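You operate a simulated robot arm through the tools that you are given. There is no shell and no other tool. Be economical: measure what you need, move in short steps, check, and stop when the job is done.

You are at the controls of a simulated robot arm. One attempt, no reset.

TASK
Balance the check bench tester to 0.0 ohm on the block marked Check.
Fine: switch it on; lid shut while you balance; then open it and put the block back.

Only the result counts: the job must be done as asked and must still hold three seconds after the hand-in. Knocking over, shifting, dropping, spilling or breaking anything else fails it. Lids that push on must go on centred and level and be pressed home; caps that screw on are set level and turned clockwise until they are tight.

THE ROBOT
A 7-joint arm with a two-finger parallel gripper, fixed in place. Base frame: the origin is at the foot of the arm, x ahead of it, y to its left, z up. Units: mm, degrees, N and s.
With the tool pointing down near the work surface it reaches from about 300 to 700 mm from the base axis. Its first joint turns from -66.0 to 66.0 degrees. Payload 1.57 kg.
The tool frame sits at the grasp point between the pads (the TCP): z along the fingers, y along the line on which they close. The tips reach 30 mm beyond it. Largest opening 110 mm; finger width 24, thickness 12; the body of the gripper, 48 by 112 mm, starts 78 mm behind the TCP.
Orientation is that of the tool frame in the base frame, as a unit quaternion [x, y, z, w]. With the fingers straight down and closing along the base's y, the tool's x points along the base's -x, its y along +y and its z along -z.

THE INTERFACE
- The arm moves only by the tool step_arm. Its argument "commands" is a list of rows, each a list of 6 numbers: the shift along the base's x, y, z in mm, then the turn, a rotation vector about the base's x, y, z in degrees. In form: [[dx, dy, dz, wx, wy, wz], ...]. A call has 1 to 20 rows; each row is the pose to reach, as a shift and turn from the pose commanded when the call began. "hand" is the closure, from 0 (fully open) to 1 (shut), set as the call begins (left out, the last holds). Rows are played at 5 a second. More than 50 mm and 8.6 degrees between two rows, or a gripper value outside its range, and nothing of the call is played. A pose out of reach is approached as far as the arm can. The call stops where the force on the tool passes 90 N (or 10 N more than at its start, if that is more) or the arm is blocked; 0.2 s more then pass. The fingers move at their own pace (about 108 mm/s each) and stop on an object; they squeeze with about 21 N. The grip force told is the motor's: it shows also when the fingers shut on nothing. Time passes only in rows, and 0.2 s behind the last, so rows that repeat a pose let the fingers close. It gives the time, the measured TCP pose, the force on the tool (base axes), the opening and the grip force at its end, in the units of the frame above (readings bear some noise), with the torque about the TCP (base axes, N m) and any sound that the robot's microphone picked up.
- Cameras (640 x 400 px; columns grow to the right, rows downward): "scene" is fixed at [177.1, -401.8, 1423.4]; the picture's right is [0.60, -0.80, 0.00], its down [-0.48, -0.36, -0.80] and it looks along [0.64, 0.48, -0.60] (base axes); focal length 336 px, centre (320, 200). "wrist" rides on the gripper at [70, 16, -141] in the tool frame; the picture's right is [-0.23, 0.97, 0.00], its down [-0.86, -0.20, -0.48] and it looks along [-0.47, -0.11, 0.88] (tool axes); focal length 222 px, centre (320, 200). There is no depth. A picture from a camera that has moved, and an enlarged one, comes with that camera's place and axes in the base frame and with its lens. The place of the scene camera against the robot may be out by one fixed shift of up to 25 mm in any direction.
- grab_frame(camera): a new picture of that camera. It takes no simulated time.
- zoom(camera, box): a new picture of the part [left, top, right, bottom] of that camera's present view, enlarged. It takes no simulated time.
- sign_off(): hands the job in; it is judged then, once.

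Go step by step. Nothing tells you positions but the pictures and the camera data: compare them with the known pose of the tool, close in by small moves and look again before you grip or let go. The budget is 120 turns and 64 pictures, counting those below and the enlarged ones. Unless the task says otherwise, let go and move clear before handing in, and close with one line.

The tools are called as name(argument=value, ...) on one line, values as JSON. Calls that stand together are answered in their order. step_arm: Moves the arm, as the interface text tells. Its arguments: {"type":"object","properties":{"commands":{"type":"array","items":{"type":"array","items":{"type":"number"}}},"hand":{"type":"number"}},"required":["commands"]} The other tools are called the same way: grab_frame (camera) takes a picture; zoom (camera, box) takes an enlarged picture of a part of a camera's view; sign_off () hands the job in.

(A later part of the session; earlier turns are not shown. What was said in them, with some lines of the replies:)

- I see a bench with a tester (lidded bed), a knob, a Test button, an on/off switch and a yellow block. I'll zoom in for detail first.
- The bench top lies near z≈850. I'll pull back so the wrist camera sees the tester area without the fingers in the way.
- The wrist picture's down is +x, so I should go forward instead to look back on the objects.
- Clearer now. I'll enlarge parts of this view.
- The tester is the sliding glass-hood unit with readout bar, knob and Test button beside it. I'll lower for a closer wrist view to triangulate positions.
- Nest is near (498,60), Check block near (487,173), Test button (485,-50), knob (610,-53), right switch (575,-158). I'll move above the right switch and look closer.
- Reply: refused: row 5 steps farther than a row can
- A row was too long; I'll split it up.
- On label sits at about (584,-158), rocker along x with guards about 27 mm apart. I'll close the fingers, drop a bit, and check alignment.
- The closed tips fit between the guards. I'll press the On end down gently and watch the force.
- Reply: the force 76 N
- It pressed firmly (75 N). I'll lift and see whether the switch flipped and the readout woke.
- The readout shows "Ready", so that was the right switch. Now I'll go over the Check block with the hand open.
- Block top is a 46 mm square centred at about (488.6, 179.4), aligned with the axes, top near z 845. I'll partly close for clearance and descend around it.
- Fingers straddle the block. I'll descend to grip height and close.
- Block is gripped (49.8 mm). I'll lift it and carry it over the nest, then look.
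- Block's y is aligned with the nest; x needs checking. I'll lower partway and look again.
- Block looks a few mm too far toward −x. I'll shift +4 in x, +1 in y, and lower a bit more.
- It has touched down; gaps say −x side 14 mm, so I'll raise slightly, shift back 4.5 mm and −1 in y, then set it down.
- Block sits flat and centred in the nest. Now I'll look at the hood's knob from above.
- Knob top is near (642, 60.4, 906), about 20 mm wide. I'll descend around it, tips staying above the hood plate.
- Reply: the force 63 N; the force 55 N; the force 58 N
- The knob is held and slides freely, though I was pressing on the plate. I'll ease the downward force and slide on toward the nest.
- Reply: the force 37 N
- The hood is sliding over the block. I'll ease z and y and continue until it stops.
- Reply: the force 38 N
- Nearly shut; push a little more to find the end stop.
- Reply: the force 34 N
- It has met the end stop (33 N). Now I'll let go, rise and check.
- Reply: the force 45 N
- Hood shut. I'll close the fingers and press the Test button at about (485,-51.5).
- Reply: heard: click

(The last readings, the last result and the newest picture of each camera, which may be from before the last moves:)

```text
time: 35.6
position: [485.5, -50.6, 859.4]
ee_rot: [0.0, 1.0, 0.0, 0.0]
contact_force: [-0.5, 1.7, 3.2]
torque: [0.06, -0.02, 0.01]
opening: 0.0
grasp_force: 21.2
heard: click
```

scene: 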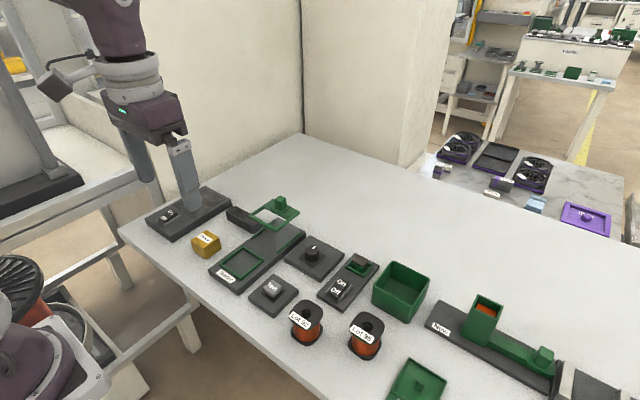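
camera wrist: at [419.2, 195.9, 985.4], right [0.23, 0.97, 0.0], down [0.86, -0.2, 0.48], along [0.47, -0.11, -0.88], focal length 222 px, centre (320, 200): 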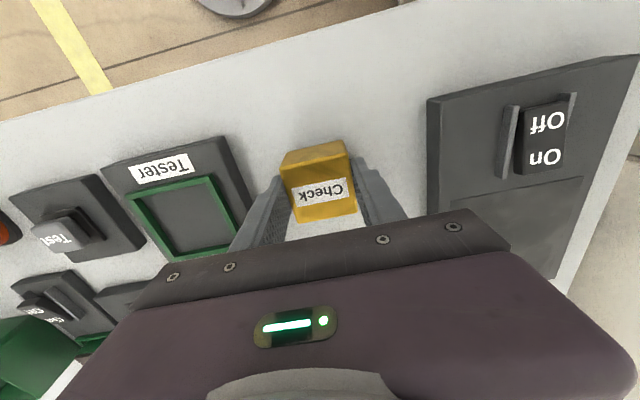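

A click. I'll lift away and read the display.

step_arm(commands=[[0, 0, 20, 0, 0, 0], [0, 0, 60, 0, 0, 0], [0, -20, 90, 0, 0, 0], [0, -20, 90, 0, 0, 0]])

zoom(camera="scene", box=[195, 180, 325, 300])

```text
time: 36.6
position: [484.6, -72.6, 950.2]
ee_rot: [0.0, 1.0, 0.0, 0.0]
contact_force: [0.7, 0.8, 0.7]
torque: [0.0, 0.01, 0.01]
opening: 0.1
grasp_force: 20.8
```

```text
3.33 times, centred on (260, 240) of scene
camera zoom: at [177.1, -401.8, 1423.4], right [0.6, -0.8, 0.0], down [-0.48, -0.36, -0.8], along [0.64, 0.48, -0.6], focal length 1118 px, centre (520, 67)
```

zoom: 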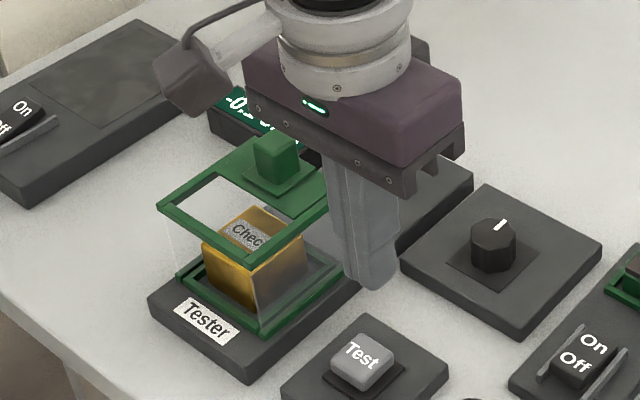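

The reading is about −0.x ohm. I'll go above the knob and read the display and pointer from there.

step_arm(commands=[[40, 5, 5, 0, 0, 0], [85, 15, 10, 0, 0, 0], [127, 22, 10, 0, 0, 0], [127, 22, 10, 0, 0, 0]], hand=0.5)

zoom(camera="wrist", box=[220, 60, 420, 200])

zoom(camera="scene", box=[205, 180, 345, 290])

```text
time: 37.6
position: [610.8, -49.4, 957.7]
ee_rot: [0.0, 1.0, 0.0, 0.0]
contact_force: [0.9, -0.2, 0.3]
torque: [-0.01, 0.01, -0.04]
opening: 55.1
grasp_force: 0.1
```

```text
2.86 times, centred on (320, 130) of wrist
camera zoom: at [541.8, -32.1, 1100.4], right [0.23, 0.97, 0.0], down [0.86, -0.2, 0.48], along [0.47, -0.11, -0.88], focal length 635 px, centre (320, 400)
```

zoom: 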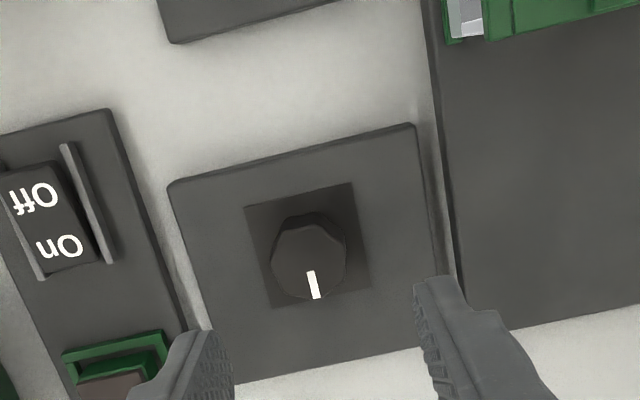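

```text
3.64 times, centred on (275, 235) of scene
camera zoom: at [177.1, -401.8, 1423.4], right [0.6, -0.8, 0.0], down [-0.48, -0.36, -0.8], along [0.64, 0.48, -0.6], focal length 1220 px, centre (484, 73)
```

zoom: 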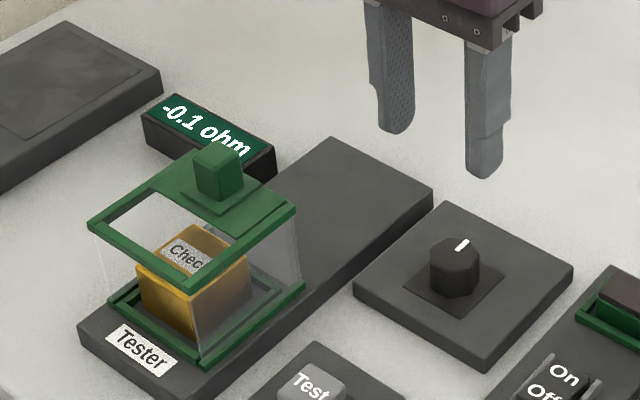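

Display reads −0.1 ohm; the knob is centred near (613,−53.5) with its mark toward +x. I'll descend to grip it.

step_arm(commands=[[2.5, -4, -30, 0, 0, 0], [2.5, -4, -60, 0, 0, 0], [2.5, -4, -80, 0, 0, 0], [2.5, -4, -90, 0, 0, 0], [2.5, -4, -98, 0, 0, 0], [2.5, -4, -98, 0, 0, 0]])

zoom(camera="wrist", box=[240, 110, 400, 220])

zoom(camera="scene", box=[205, 190, 345, 300])

```text
time: 39.0
position: [614.7, -53.6, 861.6]
ee_rot: [-0.001, 1.0, 0.0, 0.001]
contact_force: [-0.3, 0.0, -0.6]
torque: [0.01, -0.01, 0.0]
opening: 55.1
grasp_force: 0.2
```

```text
3.64 times, centred on (320, 165) of wrist
camera zoom: at [544.2, -36.0, 1002.5], right [0.23, 0.97, 0.0], down [0.86, -0.2, 0.48], along [0.47, -0.11, -0.88], focal length 808 px, centre (320, 327)
```

zoom: 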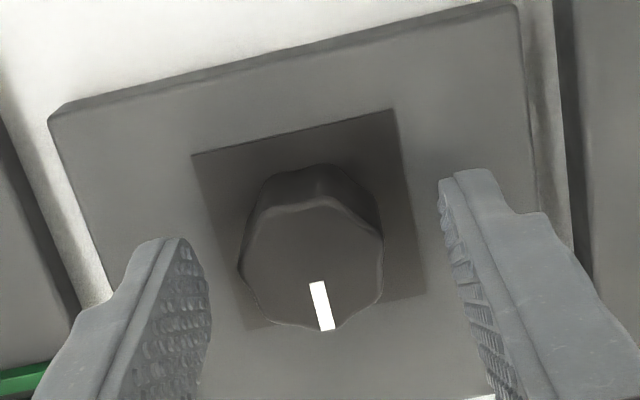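

```text
3.64 times, centred on (275, 245) of scene
camera zoom: at [177.1, -401.8, 1423.4], right [0.6, -0.8, 0.0], down [-0.48, -0.36, -0.8], along [0.64, 0.48, -0.6], focal length 1220 px, centre (484, 36)
```

zoom: 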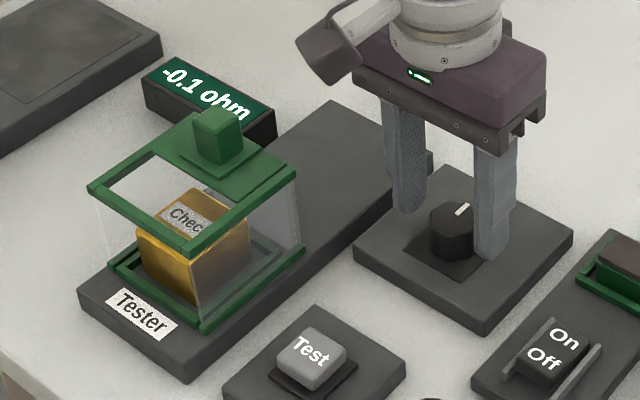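

The mark sits on a vertex of the knob, so I'll turn the tool 22.5° to grip on flats and lower a little.

step_arm(commands=[[0, -0.5, 0, 0, 0, 7.5], [0, -0.5, -3, 0, 0, 15], [0, -0.5, -6, 0, 0, 22.5], [0, -0.5, -6, 0, 0, 22.5]])

step_arm(commands=[[0, 0, 0, 0, 0, 0], [0, 0, 0, 0, 0, 0], [0, 0, 0, 0, 0, 0]], hand=1)

zoom(camera="scene", box=[205, 190, 345, 300])

```text
time: 40.0
position: [614.0, -54.1, 853.7]
ee_rot: [-0.196, 0.981, 0.0, 0.0]
contact_force: [-0.4, -0.1, -0.1]
torque: [0.03, 0.06, 0.0]
opening: 54.9
grasp_force: 0.0
```

```text
time: 40.8
position: [614.0, -55.7, 855.7]
ee_rot: [-0.196, 0.981, -0.001, 0.0]
contact_force: [6.8, -14.5, -8.7]
torque: [0.03, -0.32, -0.04]
opening: 31.5
grasp_force: 40.2
```

```text
3.64 times, centred on (275, 245) of scene
camera zoom: at [177.4, -402.2, 1423.2], right [0.6, -0.8, 0.0], down [-0.48, -0.36, -0.8], along [0.64, 0.48, -0.6], focal length 1220 px, centre (484, 36)
```

zoom: 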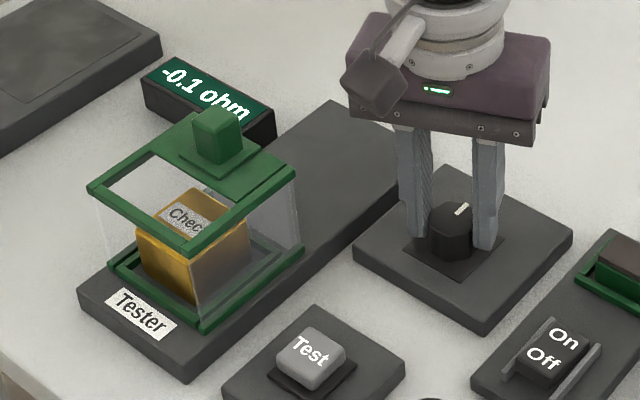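

Gripped on flats. I'll relieve the side force and turn 7.5° clockwise (seen from above), then read.

step_arm(commands=[[0.5, -1.5, 0, 0, 0, 0], [0.5, -1.5, 0, 0, 0, -4], [0.5, -1.5, 0, 0, 0, -7.5], [0.5, -1.5, 0, 0, 0, -7.5]])

zoom(camera="scene", box=[225, 195, 345, 285])

```text
time: 41.8
position: [613.8, -55.6, 854.9]
ee_rot: [-0.131, 0.991, 0.0, 0.0]
contact_force: [0.1, -6.1, 7.5]
torque: [-0.53, 0.49, 0.01]
opening: 31.6
grasp_force: 40.2
```

```text
4.44 times, centred on (285, 240) of scene
camera zoom: at [177.0, -401.9, 1423.4], right [0.6, -0.8, 0.0], down [-0.48, -0.36, -0.8], along [0.64, 0.48, -0.6], focal length 1491 px, centre (476, 22)
```

zoom: 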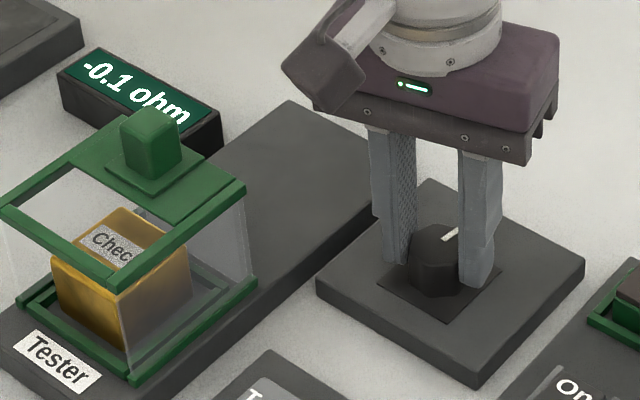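

No change yet. Another 7.5° the same way.

step_arm(commands=[[0, 0, 0, 0, 0, -4], [0, 0, 0, 0, 0, -7.5], [0, 0, 0, 0, 0, -7.5]])

zoom(camera="scene", box=[225, 195, 345, 285])

```text
time: 42.6
position: [613.9, -54.0, 855.1]
ee_rot: [-0.065, 0.998, 0.001, 0.001]
contact_force: [-4.1, -1.7, 7.1]
torque: [-0.36, -0.16, -0.03]
opening: 31.4
grasp_force: 40.2
```

```text
4.44 times, centred on (285, 240) of scene
camera zoom: at [176.9, -401.8, 1423.4], right [0.6, -0.8, 0.0], down [-0.48, -0.36, -0.8], along [0.64, 0.48, -0.6], focal length 1491 px, centre (476, 22)
```

zoom: 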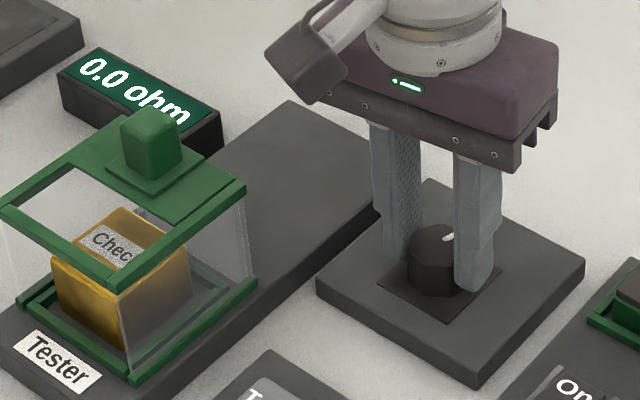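

It reads 0.0 ohm live. A further 2° for margin, then check.

step_arm(commands=[[0, 0, 0, 0, 0, -2], [0, 0, 0, 0, 0, -2], [0, 0, 0, 0, 0, -2]])

step_arm(commands=[[0, 0, 0, 0, 0, 0], [0, 0, 0, 0, 0, 0]], hand=0.5)

step_arm(commands=[[0, 0, 20, 0, 0, 0], [0, 0, 60, 0, 0, 0], [0, 0, 100, 0, 0, 0], [0, 0, 110, 0, 0, 0]])

zoom(camera="scene", box=[225, 195, 385, 305])

```text
time: 43.4
position: [614.4, -54.6, 855.5]
ee_rot: [-0.047, 0.999, 0.0, -0.001]
contact_force: [-2.7, 0.2, 7.0]
torque: [-0.2, -0.09, -0.01]
opening: 31.6
grasp_force: 40.1
```

```text
time: 44.0
position: [613.9, -56.1, 855.6]
ee_rot: [-0.048, 0.999, 0.0, 0.0]
contact_force: [-0.3, 0.5, -0.3]
torque: [0.01, -0.01, -0.01]
opening: 55.0
grasp_force: 0.1
```

```text
time: 45.0
position: [615.0, -54.3, 965.0]
ee_rot: [-0.048, 0.999, 0.0, 0.0]
contact_force: [0.2, -0.4, 0.3]
torque: [0.01, 0.0, -0.01]
opening: 54.8
grasp_force: 0.1
```

```text
3.64 times, centred on (305, 250) of scene
camera zoom: at [177.1, -401.8, 1423.4], right [0.6, -0.8, 0.0], down [-0.48, -0.36, -0.8], along [0.64, 0.48, -0.6], focal length 1220 px, centre (374, 18)
```

zoom: 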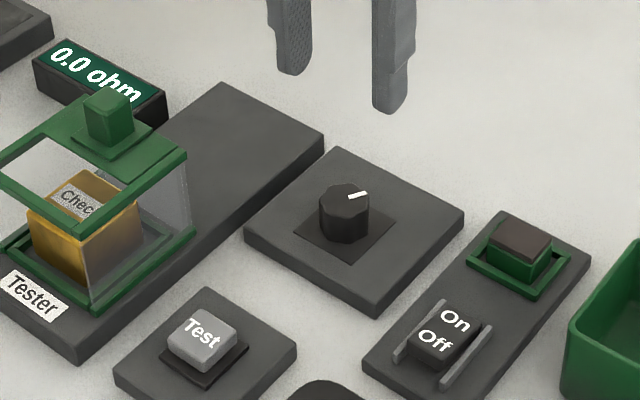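

Still 0.0 ohm after release. Now I'll straighten the tool and go to the hood knob to open it.

step_arm(commands=[[-25, 30, 15, 0, 0, -3], [-50, 70, 15, 0, 0, -5.5], [-75, 105, 10, 0, 0, -5.5], [-82, 114, 0, 0, 0, -5.5], [-82, 114, -25, 0, 0, -5.5], [-82, 114, -25, 0, 0, -5.5]])

zoom(camera="wrist", box=[220, 90, 420, 215])

```text
time: 46.4
position: [532.1, 58.3, 941.2]
ee_rot: [0.0, 1.0, 0.001, 0.0]
contact_force: [-0.2, -0.2, -0.7]
torque: [-0.04, 0.01, -0.01]
opening: 55.0
grasp_force: 0.1
```

```text
3.20 times, centred on (320, 152) of wrist
camera zoom: at [462.3, 75.5, 1082.3], right [0.23, 0.97, 0.0], down [0.85, -0.2, 0.48], along [0.47, -0.11, -0.88], focal length 711 px, centre (320, 352)
```

zoom: 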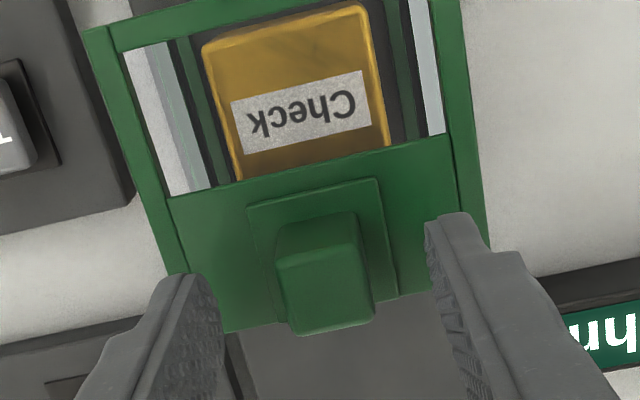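

step_arm(commands=[[4, 1.5, -8, 0, 0, 0], [4, 1.5, -16, 0, 0, 0], [4, 1.5, -16, 0, 0, 0]])

step_arm(commands=[[0, 0, 0, 0, 0, 0], [0, 0, 0, 0, 0, 0], [0, 0, 0, 0, 0, 0]], hand=1)

step_arm(commands=[[10, 0, 0, 0, 0, 0], [20, 0, 0, 0, 0, 0], [30, 0, 0, 0, 0, 0], [40, 0, 0, 0, 0, 0], [50, 0, 0, 0, 0, 0], [60, 0, 0, 0, 0, 0]])

zoom(camera="scene", box=[205, 170, 325, 290])

```text
time: 47.2
position: [536.3, 59.2, 925.0]
ee_rot: [0.0, 1.0, 0.001, 0.0]
contact_force: [0.3, -0.1, -0.6]
torque: [0.01, -0.02, 0.01]
opening: 55.3
grasp_force: 0.0
```

```text
time: 48.0
position: [536.7, 60.1, 924.9]
ee_rot: [0.0, 1.0, 0.001, 0.0]
contact_force: [0.0, 0.9, -2.6]
torque: [-0.02, -0.32, 0.02]
opening: 21.7
grasp_force: 35.0
```

```text
time: 49.4
position: [596.9, 59.6, 925.3]
ee_rot: [0.0, 1.0, 0.0, 0.002]
contact_force: [-2.6, 4.3, 5.8]
torque: [-0.14, 0.03, -0.24]
opening: 21.9
grasp_force: 35.0
```

```text
3.33 times, centred on (265, 230) of scene
camera zoom: at [177.0, -401.7, 1423.4], right [0.6, -0.8, 0.0], down [-0.48, -0.36, -0.8], along [0.64, 0.48, -0.6], focal length 1118 px, centre (503, 100)
```

zoom: 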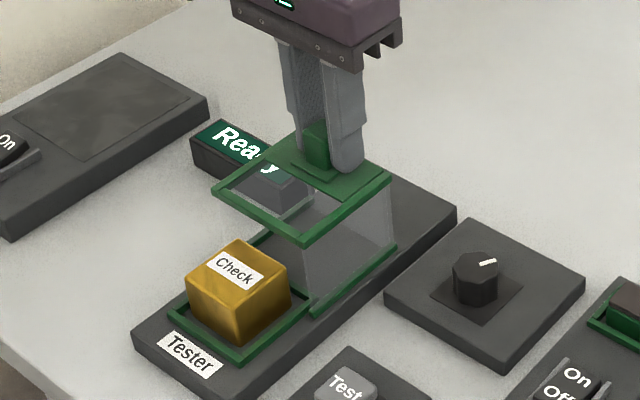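

The hood slides open smoothly. I'll take it the rest of the way to its rear stop.

step_arm(commands=[[10, 0, 0, 0, 0, 0], [20, 0, 0, 0, 0, 0], [30, 0, 0, 0, 0, 0], [40, 0, 0, 0, 0, 0], [48, 0, 0, 0, 0, 0], [53, 0, 0, 0, 0, 0], [56, 0, 0, 0, 0, 0], [58, 0, 0, 0, 0, 0]])

```text
time: 51.2
position: [650.5, 59.4, 921.0]
ee_rot: [0.001, 1.0, 0.0, -0.005]
contact_force: [-29.6, 1.9, -1.7]
torque: [0.09, 0.33, -0.02]
opening: 21.9
grasp_force: 34.4
```

Rear stop reached. I'll release, lift clear, and go back above the block.

step_arm(commands=[[-4, 0, 1, 0, 0, 0], [-4, 0, 1, 0, 0, 0], [-4, 0, 1, 0, 0, 0]], hand=0.5)

step_arm(commands=[[0, 0, 20, 0, 0, 0], [0, 0, 60, 0, 0, 0], [-40, 0, 70, 0, 0, 0], [-85, 0, 70, 0, 0, 0], [-130, 0, 70, 0, 0, 0], [-150, 0, 50, 0, 0, 0], [-150, 0, 20, 0, 0, 0], [-150, 0, 20, 0, 0, 0]], hand=0.35)

zoom(camera="wrist", box=[200, 50, 440, 200])

zoom(camera="scene", box=[195, 170, 325, 290])

```text
time: 52.0
position: [650.8, 59.6, 925.4]
ee_rot: [0.0, 1.0, -0.001, 0.0]
contact_force: [0.3, 0.4, 1.1]
torque: [0.03, -0.01, -0.02]
opening: 54.9
grasp_force: 0.0
```

```text
time: 53.8
position: [499.4, 59.2, 944.8]
ee_rot: [0.001, 1.0, 0.001, 0.0]
contact_force: [0.1, -0.3, 0.3]
torque: [0.02, 0.01, -0.04]
opening: 71.8
grasp_force: 0.1
```

```text
2.67 times, centred on (320, 125) of wrist
camera zoom: at [430.0, 76.2, 1086.1], right [0.23, 0.97, 0.0], down [0.85, -0.2, 0.48], along [0.47, -0.11, -0.88], focal length 592 px, centre (320, 400)
```

zoom: 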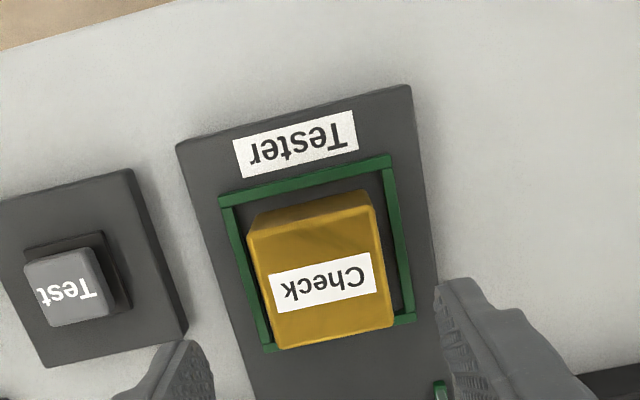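

```text
3.33 times, centred on (260, 230) of scene
camera zoom: at [177.1, -401.8, 1423.4], right [0.6, -0.8, 0.0], down [-0.48, -0.36, -0.8], along [0.64, 0.48, -0.6], focal length 1118 px, centre (520, 100)
```

zoom: 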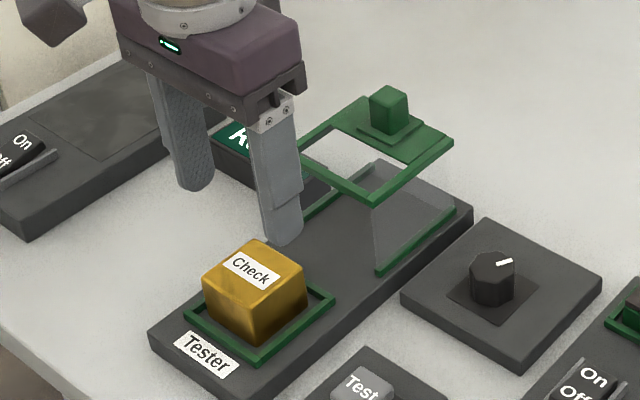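

Everything is open and the block unmoved. I'll regrip at the same pose (498, 60, 859).

step_arm(commands=[[-1.5, 0.5, -30, 0, 0, 0], [-1.5, 0.5, -60, 0, 0, 0], [-1.5, 0.5, -86, 0, 0, 0], [-1.5, 0.5, -86, 0, 0, 0]])

step_arm(commands=[[0, 0, 0, 0, 0, 0], [0, 0, 0, 0, 0, 0], [0, 0, 0, 0, 0, 0]], hand=1)

step_arm(commands=[[0, 0, 20, 0, 0, 0], [0, 0, 45, 0, 0, 0], [-5, 40, 50, 0, 0, 0], [-8, 80, 50, 0, 0, 0], [-9.5, 119, 50, 0, 0, 0], [-9.5, 119, 20, 0, 0, 0], [-9.5, 119, -5, 0, 0, 0], [-9.5, 119, -5, 0, 0, 0]])

grab_frame(camera="wrist")

```text
time: 54.8
position: [497.7, 61.6, 857.8]
ee_rot: [-0.001, 1.0, 0.0, 0.0]
contact_force: [-0.7, 0.5, 0.2]
torque: [0.0, 0.04, 0.03]
opening: 71.4
grasp_force: 0.0
```

```text
time: 55.6
position: [498.5, 60.7, 857.9]
ee_rot: [0.001, 1.0, 0.0, 0.001]
contact_force: [0.4, -0.1, 0.7]
torque: [0.0, -0.04, 0.0]
opening: 49.8
grasp_force: 20.7
```

```text
time: 57.4
position: [489.8, 180.2, 853.0]
ee_rot: [0.0, 1.0, 0.0, 0.0]
contact_force: [-0.4, 0.5, -3.4]
torque: [0.0, 0.0, -0.03]
opening: 49.9
grasp_force: 20.6
```

```text
8 pictures are left
camera wrist: at [419.8, 196.3, 995.0], right [0.23, 0.97, 0.0], down [0.85, -0.2, 0.48], along [0.47, -0.11, -0.88], focal length 222 px, centre (320, 200)
```

wrist: 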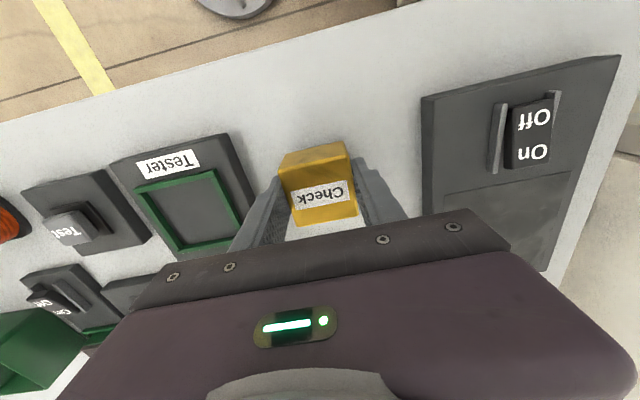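

Block is back over its old spot, about 10 mm high. I'll lower until it touches.

step_arm(commands=[[-0.5, -0.5, -4, 0, 0, 0], [-0.5, -0.5, -7, 0, 0, 0], [-0.5, -0.5, -9, 0, 0, 0], [-0.5, -0.5, -10, 0, 0, 0]])

```text
time: 58.4
position: [489.2, 179.1, 842.6]
ee_rot: [0.0, 1.0, 0.0, 0.0]
contact_force: [-0.1, 0.4, -1.7]
torque: [-0.01, 0.0, 0.02]
opening: 49.9
grasp_force: 21.1
```

step_arm(commands=[[0, 0, -0.7, 0, 0, 0], [0, 0, -1.4, 0, 0, 0], [0, 0, -1.4, 0, 0, 0]])

```text
time: 59.2
position: [488.5, 179.3, 841.9]
ee_rot: [0.0, 1.0, 0.001, 0.0]
contact_force: [-0.9, -0.5, -3.4]
torque: [0.01, -0.01, 0.02]
opening: 49.8
grasp_force: 21.7
```

Not touching yet; a little lower.

step_arm(commands=[[0, 0, -0.7, 0, 0, 0], [0, 0, -1.3, 0, 0, 0], [0, 0, -1.3, 0, 0, 0]])

```text
time: 60.0
position: [488.7, 179.3, 842.0]
ee_rot: [0.0, 1.0, 0.0, 0.0]
contact_force: [-0.7, 1.0, -3.0]
torque: [0.0, 0.0, 0.03]
opening: 49.6
grasp_force: 20.9
```

step_arm(commands=[[0, 0, -0.7, 0, 0, 0], [0, 0, -1.4, 0, 0, 0], [0, 0, -2, 0, 0, 0], [0, 0, -2, 0, 0, 0]])

zoom(camera="scene", box=[160, 190, 260, 270])

```text
time: 61.0
position: [489.1, 178.9, 840.0]
ee_rot: [0.0, 1.0, 0.0, 0.0]
contact_force: [-0.2, 0.1, -2.7]
torque: [0.01, -0.01, 0.0]
opening: 49.9
grasp_force: 20.8
```

```text
5.00 times, centred on (210, 230) of scene
camera zoom: at [177.2, -401.8, 1423.4], right [0.6, -0.8, 0.0], down [-0.48, -0.36, -0.8], along [0.64, 0.48, -0.6], focal length 1678 px, centre (870, 50)
```

zoom: 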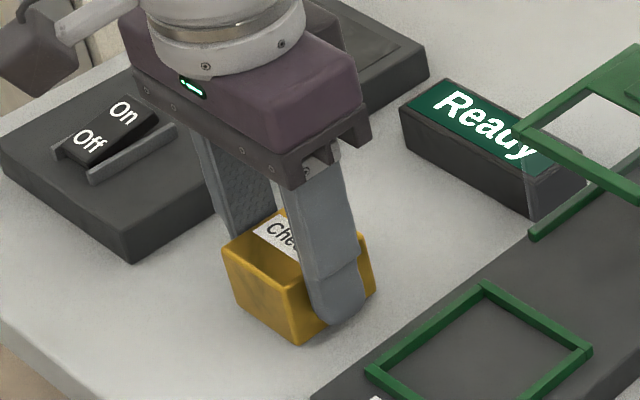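

Nearly down. Continue in small steps to contact.

step_arm(commands=[[0, 0, -1, 0, 0, 0], [0, 0, -2, 0, 0, 0], [0, 0, -2, 0, 0, 0]])

```text
time: 61.8
position: [490.4, 178.8, 837.9]
ee_rot: [0.0, 1.0, 0.0, 0.001]
contact_force: [-4.3, -0.7, 18.3]
torque: [-0.07, 0.08, 0.04]
opening: 49.4
grasp_force: 21.3
```

Touchdown. I'll release and rise.

step_arm(commands=[[0, 0, 1, 0, 0, 0], [0, 0, 1, 0, 0, 0]], hand=0.3)

step_arm(commands=[[0, 0, 20, 0, 0, 0], [0, 0, 60, 0, 0, 0], [0, 0, 100, 0, 0, 0], [-20, 0, 140, 0, 0, 0], [-60, 0, 170, 0, 0, 0], [-100, 0, 180, 0, 0, 0], [-100, 0, 180, 0, 0, 0]])

zoom(camera="scene", box=[130, 170, 290, 270])

grab_frame(camera="scene")

```text
time: 62.4
position: [489.0, 180.0, 838.6]
ee_rot: [-0.001, 1.0, 0.0, 0.0]
contact_force: [-0.1, 0.6, -0.9]
torque: [0.04, 0.01, -0.01]
opening: 77.0
grasp_force: 0.0
```

```text
time: 64.0
position: [387.7, 179.9, 1018.6]
ee_rot: [-0.001, 1.0, 0.0, 0.001]
contact_force: [0.0, 0.9, 1.1]
torque: [-0.02, 0.01, 0.03]
opening: 77.0
grasp_force: 0.0
```

```text
4.00 times, centred on (210, 220) of scene
camera zoom: at [177.1, -401.8, 1423.4], right [0.6, -0.8, 0.0], down [-0.48, -0.36, -0.8], along [0.64, 0.48, -0.6], focal length 1342 px, centre (760, 120)
```

zoom: 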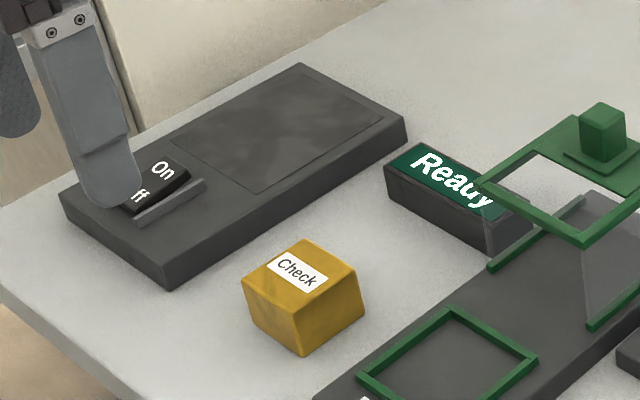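

```text
5 pictures are left
```

scene: 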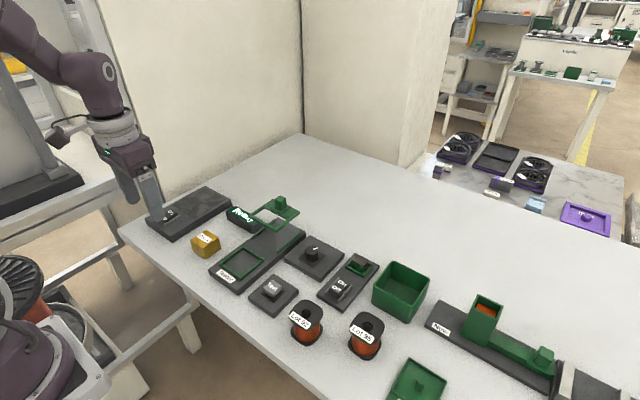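

The block is back in place to about a millimetre, the hood is open, the tester is on, and the arm is clear. I'm handing in.

sign_off()

```text
The job is handed in.
```

The tester is switched on, and the display read 0.0 ohm on the Check block with the lid shut. After that I opened the lid, put the block back where it was (to within about a millimetre by eye), and moved the arm clear.
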